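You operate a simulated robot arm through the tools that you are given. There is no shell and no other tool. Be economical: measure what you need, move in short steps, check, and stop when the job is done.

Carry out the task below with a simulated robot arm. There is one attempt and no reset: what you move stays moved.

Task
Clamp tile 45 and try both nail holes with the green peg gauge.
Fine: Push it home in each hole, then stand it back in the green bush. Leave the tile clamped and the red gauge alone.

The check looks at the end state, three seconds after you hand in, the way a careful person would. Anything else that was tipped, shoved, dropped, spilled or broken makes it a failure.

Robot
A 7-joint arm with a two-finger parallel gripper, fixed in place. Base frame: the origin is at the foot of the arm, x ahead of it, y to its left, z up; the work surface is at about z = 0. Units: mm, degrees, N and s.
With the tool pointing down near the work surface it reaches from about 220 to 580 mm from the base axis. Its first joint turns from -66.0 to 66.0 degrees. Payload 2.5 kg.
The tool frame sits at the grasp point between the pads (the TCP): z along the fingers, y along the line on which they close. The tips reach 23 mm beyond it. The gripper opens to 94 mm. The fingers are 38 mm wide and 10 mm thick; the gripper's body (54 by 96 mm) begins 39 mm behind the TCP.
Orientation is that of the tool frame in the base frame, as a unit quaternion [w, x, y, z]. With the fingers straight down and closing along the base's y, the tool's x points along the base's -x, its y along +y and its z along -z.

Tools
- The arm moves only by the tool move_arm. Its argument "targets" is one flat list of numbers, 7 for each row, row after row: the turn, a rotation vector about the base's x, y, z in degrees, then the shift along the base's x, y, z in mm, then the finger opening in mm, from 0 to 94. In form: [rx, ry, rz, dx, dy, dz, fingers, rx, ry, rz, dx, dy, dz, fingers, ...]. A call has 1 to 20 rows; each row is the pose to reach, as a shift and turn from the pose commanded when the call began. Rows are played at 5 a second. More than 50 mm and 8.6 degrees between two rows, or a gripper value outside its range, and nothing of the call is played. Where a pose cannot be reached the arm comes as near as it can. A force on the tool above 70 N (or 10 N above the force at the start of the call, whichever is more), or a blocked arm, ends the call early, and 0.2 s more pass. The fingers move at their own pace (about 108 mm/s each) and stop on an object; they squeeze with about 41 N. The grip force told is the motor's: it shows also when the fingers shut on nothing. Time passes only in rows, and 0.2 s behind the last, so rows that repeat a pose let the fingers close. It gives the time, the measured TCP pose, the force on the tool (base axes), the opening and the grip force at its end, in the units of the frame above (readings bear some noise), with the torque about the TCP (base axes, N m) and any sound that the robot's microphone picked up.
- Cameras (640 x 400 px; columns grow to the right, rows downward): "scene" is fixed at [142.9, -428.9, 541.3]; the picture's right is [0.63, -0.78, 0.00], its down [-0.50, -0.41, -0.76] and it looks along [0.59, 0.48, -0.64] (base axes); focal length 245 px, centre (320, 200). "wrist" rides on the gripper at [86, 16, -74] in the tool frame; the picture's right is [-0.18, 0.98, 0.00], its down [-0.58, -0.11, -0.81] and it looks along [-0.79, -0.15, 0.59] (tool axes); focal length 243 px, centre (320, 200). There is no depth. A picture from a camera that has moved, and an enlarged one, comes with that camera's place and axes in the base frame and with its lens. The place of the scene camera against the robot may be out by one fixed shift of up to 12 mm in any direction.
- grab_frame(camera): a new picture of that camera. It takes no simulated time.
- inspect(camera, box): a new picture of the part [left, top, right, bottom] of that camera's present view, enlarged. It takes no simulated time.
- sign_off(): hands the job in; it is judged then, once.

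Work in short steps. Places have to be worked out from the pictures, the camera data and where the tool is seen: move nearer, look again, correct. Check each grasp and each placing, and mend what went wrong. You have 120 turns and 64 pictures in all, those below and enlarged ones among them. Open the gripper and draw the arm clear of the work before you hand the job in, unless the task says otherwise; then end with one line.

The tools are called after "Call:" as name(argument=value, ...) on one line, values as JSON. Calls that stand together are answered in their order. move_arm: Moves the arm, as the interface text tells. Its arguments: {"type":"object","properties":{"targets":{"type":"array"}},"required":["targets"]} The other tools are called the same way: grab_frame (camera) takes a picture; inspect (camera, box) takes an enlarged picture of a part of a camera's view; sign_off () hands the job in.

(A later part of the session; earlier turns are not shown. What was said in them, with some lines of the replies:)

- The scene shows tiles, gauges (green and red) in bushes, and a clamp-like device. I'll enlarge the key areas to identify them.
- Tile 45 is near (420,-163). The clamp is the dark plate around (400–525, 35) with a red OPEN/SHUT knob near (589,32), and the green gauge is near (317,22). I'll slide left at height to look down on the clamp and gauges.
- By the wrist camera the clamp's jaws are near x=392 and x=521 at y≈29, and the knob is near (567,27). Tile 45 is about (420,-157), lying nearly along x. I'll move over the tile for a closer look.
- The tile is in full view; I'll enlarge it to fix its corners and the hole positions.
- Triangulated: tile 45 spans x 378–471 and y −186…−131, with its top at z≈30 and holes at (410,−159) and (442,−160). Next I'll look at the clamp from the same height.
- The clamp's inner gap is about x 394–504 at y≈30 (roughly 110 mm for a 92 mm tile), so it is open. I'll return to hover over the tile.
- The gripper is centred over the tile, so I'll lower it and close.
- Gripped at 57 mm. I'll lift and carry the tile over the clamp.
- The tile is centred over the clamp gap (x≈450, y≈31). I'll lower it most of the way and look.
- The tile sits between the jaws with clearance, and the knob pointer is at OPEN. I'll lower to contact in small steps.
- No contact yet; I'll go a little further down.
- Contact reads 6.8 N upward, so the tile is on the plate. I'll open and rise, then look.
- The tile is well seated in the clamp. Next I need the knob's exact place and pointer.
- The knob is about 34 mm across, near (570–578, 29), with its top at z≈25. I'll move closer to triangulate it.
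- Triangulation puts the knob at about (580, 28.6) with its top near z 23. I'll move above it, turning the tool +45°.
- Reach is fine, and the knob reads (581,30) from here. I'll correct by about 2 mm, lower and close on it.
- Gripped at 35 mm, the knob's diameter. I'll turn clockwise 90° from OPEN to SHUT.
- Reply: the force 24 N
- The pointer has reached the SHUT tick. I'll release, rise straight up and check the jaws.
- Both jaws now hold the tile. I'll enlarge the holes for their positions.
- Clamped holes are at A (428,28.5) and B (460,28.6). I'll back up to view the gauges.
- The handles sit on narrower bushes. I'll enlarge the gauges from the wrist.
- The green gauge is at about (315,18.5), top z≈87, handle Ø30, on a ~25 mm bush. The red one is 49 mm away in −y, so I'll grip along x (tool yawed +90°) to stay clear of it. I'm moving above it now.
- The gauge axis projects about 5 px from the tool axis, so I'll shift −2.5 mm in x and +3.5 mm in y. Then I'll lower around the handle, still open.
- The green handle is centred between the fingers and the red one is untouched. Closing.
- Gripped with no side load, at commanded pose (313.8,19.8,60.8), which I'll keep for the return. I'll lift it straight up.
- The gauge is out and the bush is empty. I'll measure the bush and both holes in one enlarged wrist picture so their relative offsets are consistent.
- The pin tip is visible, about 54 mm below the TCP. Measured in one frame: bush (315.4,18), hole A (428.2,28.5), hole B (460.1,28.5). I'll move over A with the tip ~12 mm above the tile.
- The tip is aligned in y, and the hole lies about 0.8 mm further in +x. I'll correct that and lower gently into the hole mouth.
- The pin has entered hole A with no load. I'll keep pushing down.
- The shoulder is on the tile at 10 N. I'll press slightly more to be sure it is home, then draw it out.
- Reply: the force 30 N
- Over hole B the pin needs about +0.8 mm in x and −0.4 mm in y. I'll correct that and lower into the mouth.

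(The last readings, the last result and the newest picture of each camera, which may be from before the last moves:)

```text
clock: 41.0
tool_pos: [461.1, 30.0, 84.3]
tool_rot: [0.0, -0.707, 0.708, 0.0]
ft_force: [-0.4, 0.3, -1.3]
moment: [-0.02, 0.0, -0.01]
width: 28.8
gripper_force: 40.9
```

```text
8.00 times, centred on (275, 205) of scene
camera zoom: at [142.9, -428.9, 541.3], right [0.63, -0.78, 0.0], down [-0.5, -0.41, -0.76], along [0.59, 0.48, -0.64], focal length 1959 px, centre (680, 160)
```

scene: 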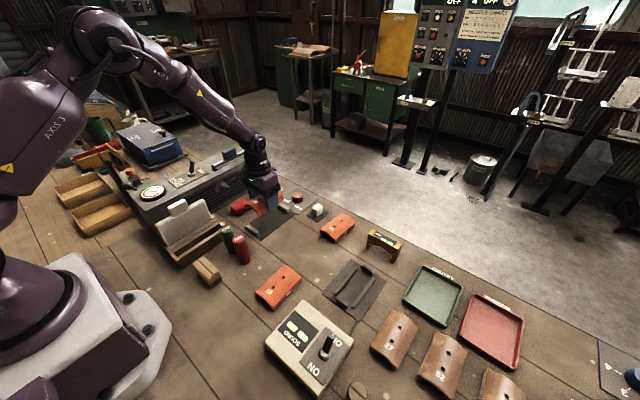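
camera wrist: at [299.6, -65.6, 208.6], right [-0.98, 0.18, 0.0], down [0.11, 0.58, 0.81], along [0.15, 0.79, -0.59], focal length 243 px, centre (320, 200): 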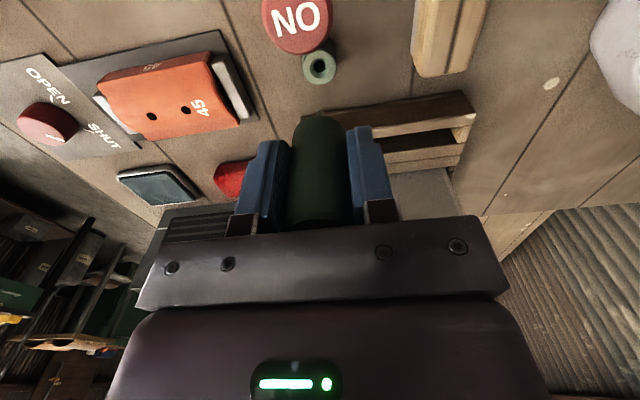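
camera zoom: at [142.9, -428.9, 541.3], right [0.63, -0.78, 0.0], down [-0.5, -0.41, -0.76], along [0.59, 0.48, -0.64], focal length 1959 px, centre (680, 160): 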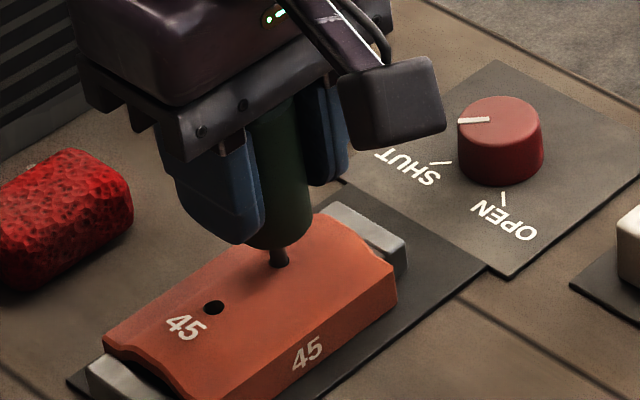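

The pin is in hole B with no load. I'll push it home as before.

Call:
move_arm(targets=[0, 0, 0, 0, 0, -4, 22, 0, 0, 0, 0, 0, -8, 22, 0, 0, 0, 0, 0, -12, 22, 0, 0, 0, 0, 0, -15, 22, 0, 0, 0, 0, 0, -17, 22, 0, 0, 0, 0, 0, -19, 22, 0, 0, 0, 0, 0, -20, 22, 0, 0, 0, 0, 0, -20, 22])

Call:
inspect(camera="scene", box=[240, 180, 310, 230])

```text
clock: 42.8
tool_pos: [462.1, 31.4, 66.3]
tool_rot: [0.0, -0.707, 0.707, 0.0]
ft_force: [-17.5, -0.4, 31.4]
moment: [-0.01, 0.75, 0.01]
width: 28.7
gripper_force: 40.8
```

```text
8.00 times, centred on (275, 205) of scene
camera zoom: at [142.8, -428.9, 541.3], right [0.63, -0.78, 0.0], down [-0.5, -0.41, -0.76], along [0.59, 0.48, -0.64], focal length 1959 px, centre (680, 160)
```

zoom: 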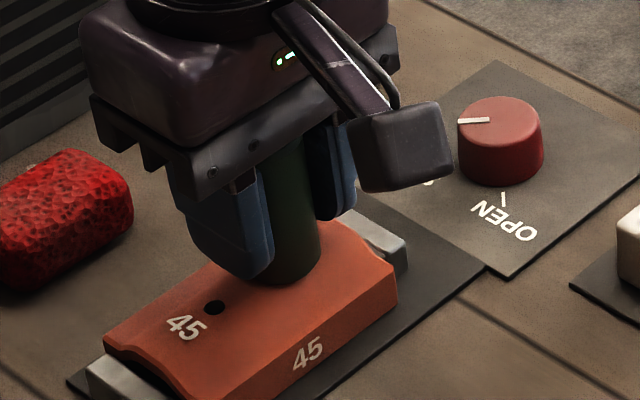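

Home in B at 31 N. I'll draw out and carry the gauge back above the green bush.

Call:
move_arm(targets=[0, 0, 0, -0.8, 0, 6, 22, 0, 0, 0, -0.8, 0, 15, 22, 0, 0, 0, -0.8, 0, 28, 22, 0, 0, 0, -0.8, 0, 45, 22, 0, 0, 0, -0.8, 0, 70, 22, 0, 0, 0, -30, -2, 70, 22, 0, 0, 0, -60, -4, 70, 22, 0, 0, 0, -90, -6, 70, 22, 0, 0, 0, -120, -8, 70, 22, 0, 0, 0, -146.4, -9.9, 70, 22, 0, 0, 0, -146.4, -9.9, 50, 22, 0, 0, 0, -146.4, -9.9, 30, 22, 0, 0, 0, -146.4, -9.9, 30, 22])

Call:
inspect(camera="wrist", box=[240, 30, 400, 130])

Call:
inspect(camera="scene", box=[200, 215, 280, 275])

```text
clock: 45.6
tool_pos: [313.6, 20.1, 95.4]
tool_rot: [0.0, -0.706, 0.708, -0.001]
ft_force: [-0.9, 0.1, -0.6]
moment: [0.01, 0.01, 0.0]
width: 28.7
gripper_force: 40.8
```

```text
4.00 times, centred on (320, 80) of wrist
camera zoom: at [298.3, -67.3, 169.0], right [-0.98, 0.19, 0.0], down [0.11, 0.58, 0.81], along [0.15, 0.79, -0.59], focal length 970 px, centre (320, 680)
```

zoom: 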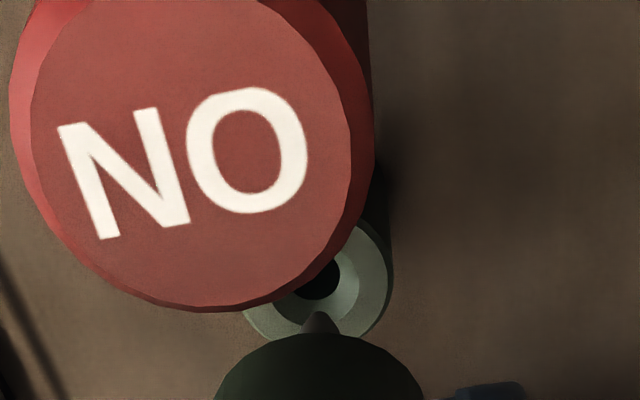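

```text
6.67 times, centred on (240, 245) of scene
camera zoom: at [142.9, -428.9, 541.3], right [0.63, -0.78, 0.0], down [-0.5, -0.41, -0.76], along [0.59, 0.48, -0.64], focal length 1632 px, centre (853, -100)
```

zoom: 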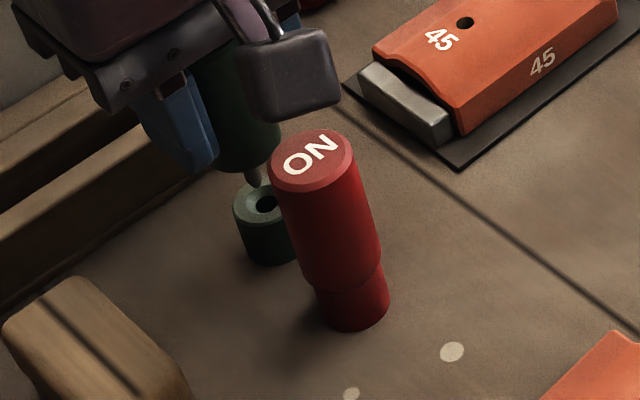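

By the wrist the pin lines up with the bush in x. It's back at the original grip pose, and the bush has a wide chamfer. I'll lower gently into it.

Call:
move_arm(targets=[0, 0, 0, 0, 0, -3, 22, 0, 0, 0, 0, 0, -6, 22, 0, 0, 0, 0, 0, -8, 22, 0, 0, 0, 0, 0, -8, 22])

Call:
inspect(camera="scene", box=[220, 225, 260, 255])

Call:
inspect(camera="wrist", box=[280, 60, 360, 120])

```text
clock: 46.6
tool_pos: [315.3, 19.0, 86.6]
tool_rot: [0.0, -0.707, 0.707, 0.0]
ft_force: [-0.6, 0.0, -0.3]
moment: [0.0, 0.03, 0.03]
width: 28.9
gripper_force: 41.0
```

```text
13.33 times, centred on (240, 240) of scene
camera zoom: at [142.9, -428.9, 541.3], right [0.63, -0.78, 0.0], down [-0.5, -0.41, -0.76], along [0.59, 0.48, -0.64], focal length 3264 px, centre (1387, -333)
```

zoom: 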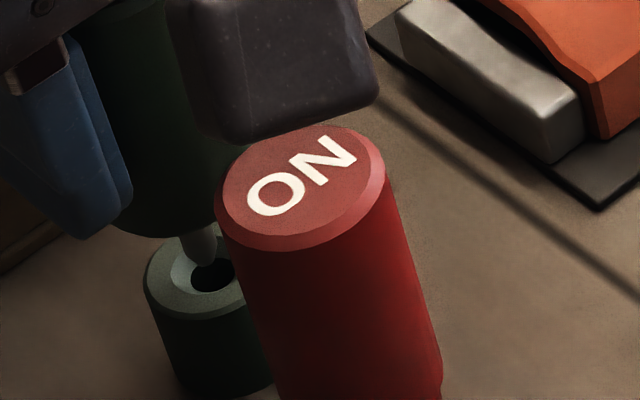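

```text
6.67 times, centred on (320, 90) of wrist
camera zoom: at [299.0, -67.5, 161.5], right [-0.98, 0.18, 0.0], down [0.11, 0.58, 0.81], along [0.15, 0.79, -0.59], focal length 1618 px, centre (320, 933)
```

zoom: 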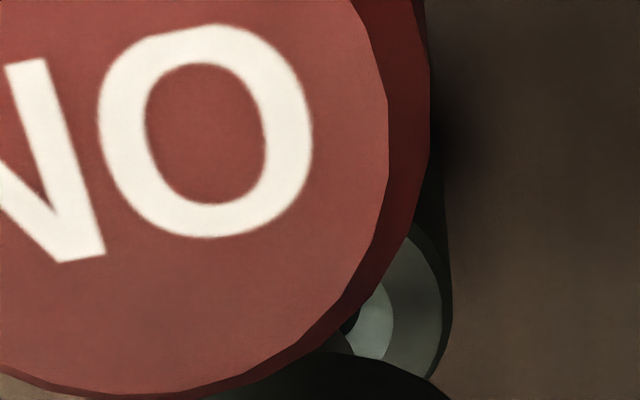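

The tip is over the bush hole. I'll lower it to the original seated height.

Call:
move_arm(targets=[0, 0, 0, 0, 0, -3, 22, 0, 0, 0, 0, 0, -6, 22, 0, 0, 0, 0, 0, -9, 22, 0, 0, 0, 0, 0, -12, 22, 0, 0, 0, 0, 0, -16, 22, 0, 0, 0, 0, 0, -20, 22, 0, 0, 0, 0, 0, -24, 22, 0, 0, 0, 0, 0, -26, 22, 0, 0, 0, 0, 0, -27, 22, 0, 0, 0, 0, 0, -27, 22])

```text
clock: 48.8
tool_pos: [314.4, 19.8, 59.8]
tool_rot: [-0.001, -0.706, 0.708, 0.0]
ft_force: [-9.9, 0.5, 31.0]
moment: [-0.05, 0.45, -0.03]
width: 28.8
gripper_force: 41.1
```

The gauge is seated at 31 N. I'll open the fingers and look before rising.

Call:
move_arm(targets=[0, 0, 0, 0, 0, 1.5, 22, 0, 0, 0, 0, 0, 1.5, 50, 0, 0, 0, 0, 0, 1.5, 60, 0, 0, 0, 0, 0, 1.5, 60])

Call:
grab_frame(camera="wrist")

```text
clock: 49.8
tool_pos: [314.1, 20.3, 61.4]
tool_rot: [0.0, -0.707, 0.707, 0.0]
ft_force: [-0.7, 0.2, -0.3]
moment: [0.02, 0.01, -0.02]
width: 60.0
gripper_force: 0.0
```

```text
18 pictures are left
camera wrist: at [298.6, -67.4, 136.0], right [-0.98, 0.18, 0.0], down [0.11, 0.58, 0.81], along [0.15, 0.79, -0.59], focal length 243 px, centre (320, 200)
```

wrist: 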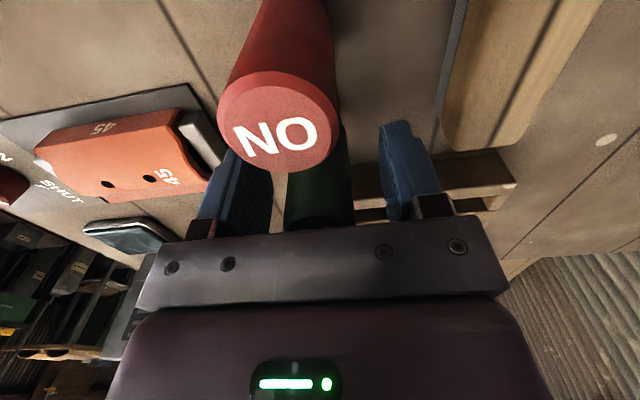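

The gauge stands free between the open fingers. I'll rise straight up and pull clear, then inspect the whole scene.

Call:
move_arm(targets=[0, 0, 0, 0, 0, 20, 60, 0, 0, 0, 0, 0, 50, 60, 0, 0, 0, 0, 0, 90, 60, 0, 0, 0, 0, 0, 130, 60, 0, 0, 0, 0, 0, 170, 60, 0, 0, -8, 0, -30, 200, 60, 0, 0, -16, 0, -70, 220, 60, 0, 0, -24, 0, -110, 230, 60, 0, 0, -32, 0, -150, 240, 60, 0, 0, -32, 0, -150, 240, 60])

Call:
grab_frame(camera="scene")

Call:
grab_frame(camera="wrist")

Call:
inspect(camera="scene", box=[200, 170, 340, 275])

```text
clock: 52.0
tool_pos: [313.7, -127.8, 299.4]
tool_rot: [0.0, -0.484, 0.875, 0.0]
ft_force: [-0.2, 0.4, -0.9]
moment: [0.02, -0.01, 0.0]
width: 59.8
gripper_force: 0.1
```

```text
17 pictures are left
```

scene: 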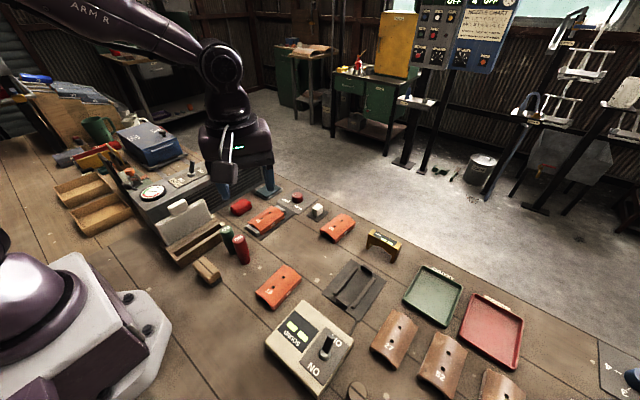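

```text
16 pictures are left
camera wrist: at [255.0, -192.5, 374.9], right [-0.73, 0.68, 0.0], down [0.4, 0.43, 0.81], along [0.55, 0.59, -0.59], focal length 243 px, centre (320, 200)
```

wrist: 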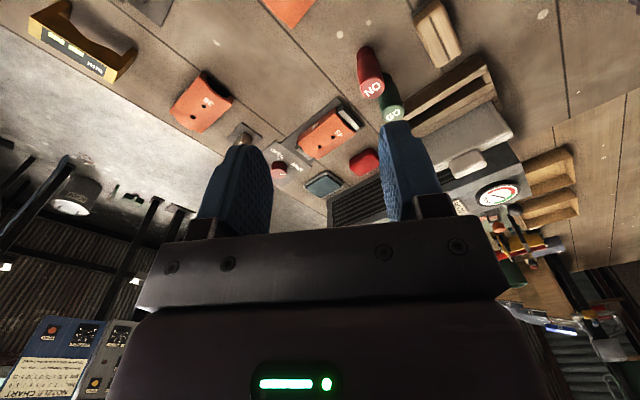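

```text
3.81 times, centred on (270, 222) of scene
camera zoom: at [142.9, -428.9, 541.3], right [0.63, -0.78, 0.0], down [-0.5, -0.41, -0.76], along [0.59, 0.48, -0.64], focal length 933 px, centre (510, 114)
```

zoom: 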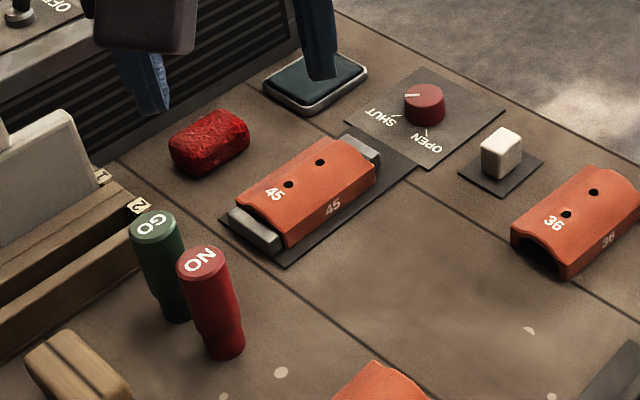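

Everything is in place. One last look to compare the green gauge's seating with how it stood at the start.

Call:
inspect(camera="scene", box=[200, 215, 280, 275])

```text
6.67 times, centred on (240, 245) of scene
camera zoom: at [142.9, -428.9, 541.3], right [0.63, -0.78, 0.0], down [-0.5, -0.41, -0.76], along [0.59, 0.48, -0.64], focal length 1632 px, centre (853, -100)
```

zoom: 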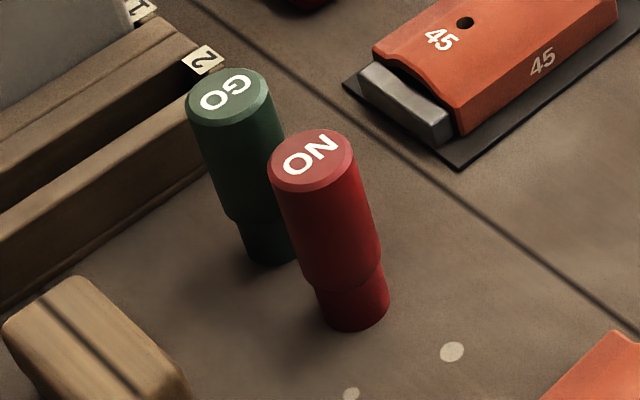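

The view matches the starting one: the green gauge is fully seated and the red one is untouched. The gripper is open and clear, so I'm handing in.

Call:
sign_off()

```text
The job is handed in.
```

Tile 45 is clamped, the green gauge went fully home in both nail holes and is back in its green bush, and the red gauge was not touched.
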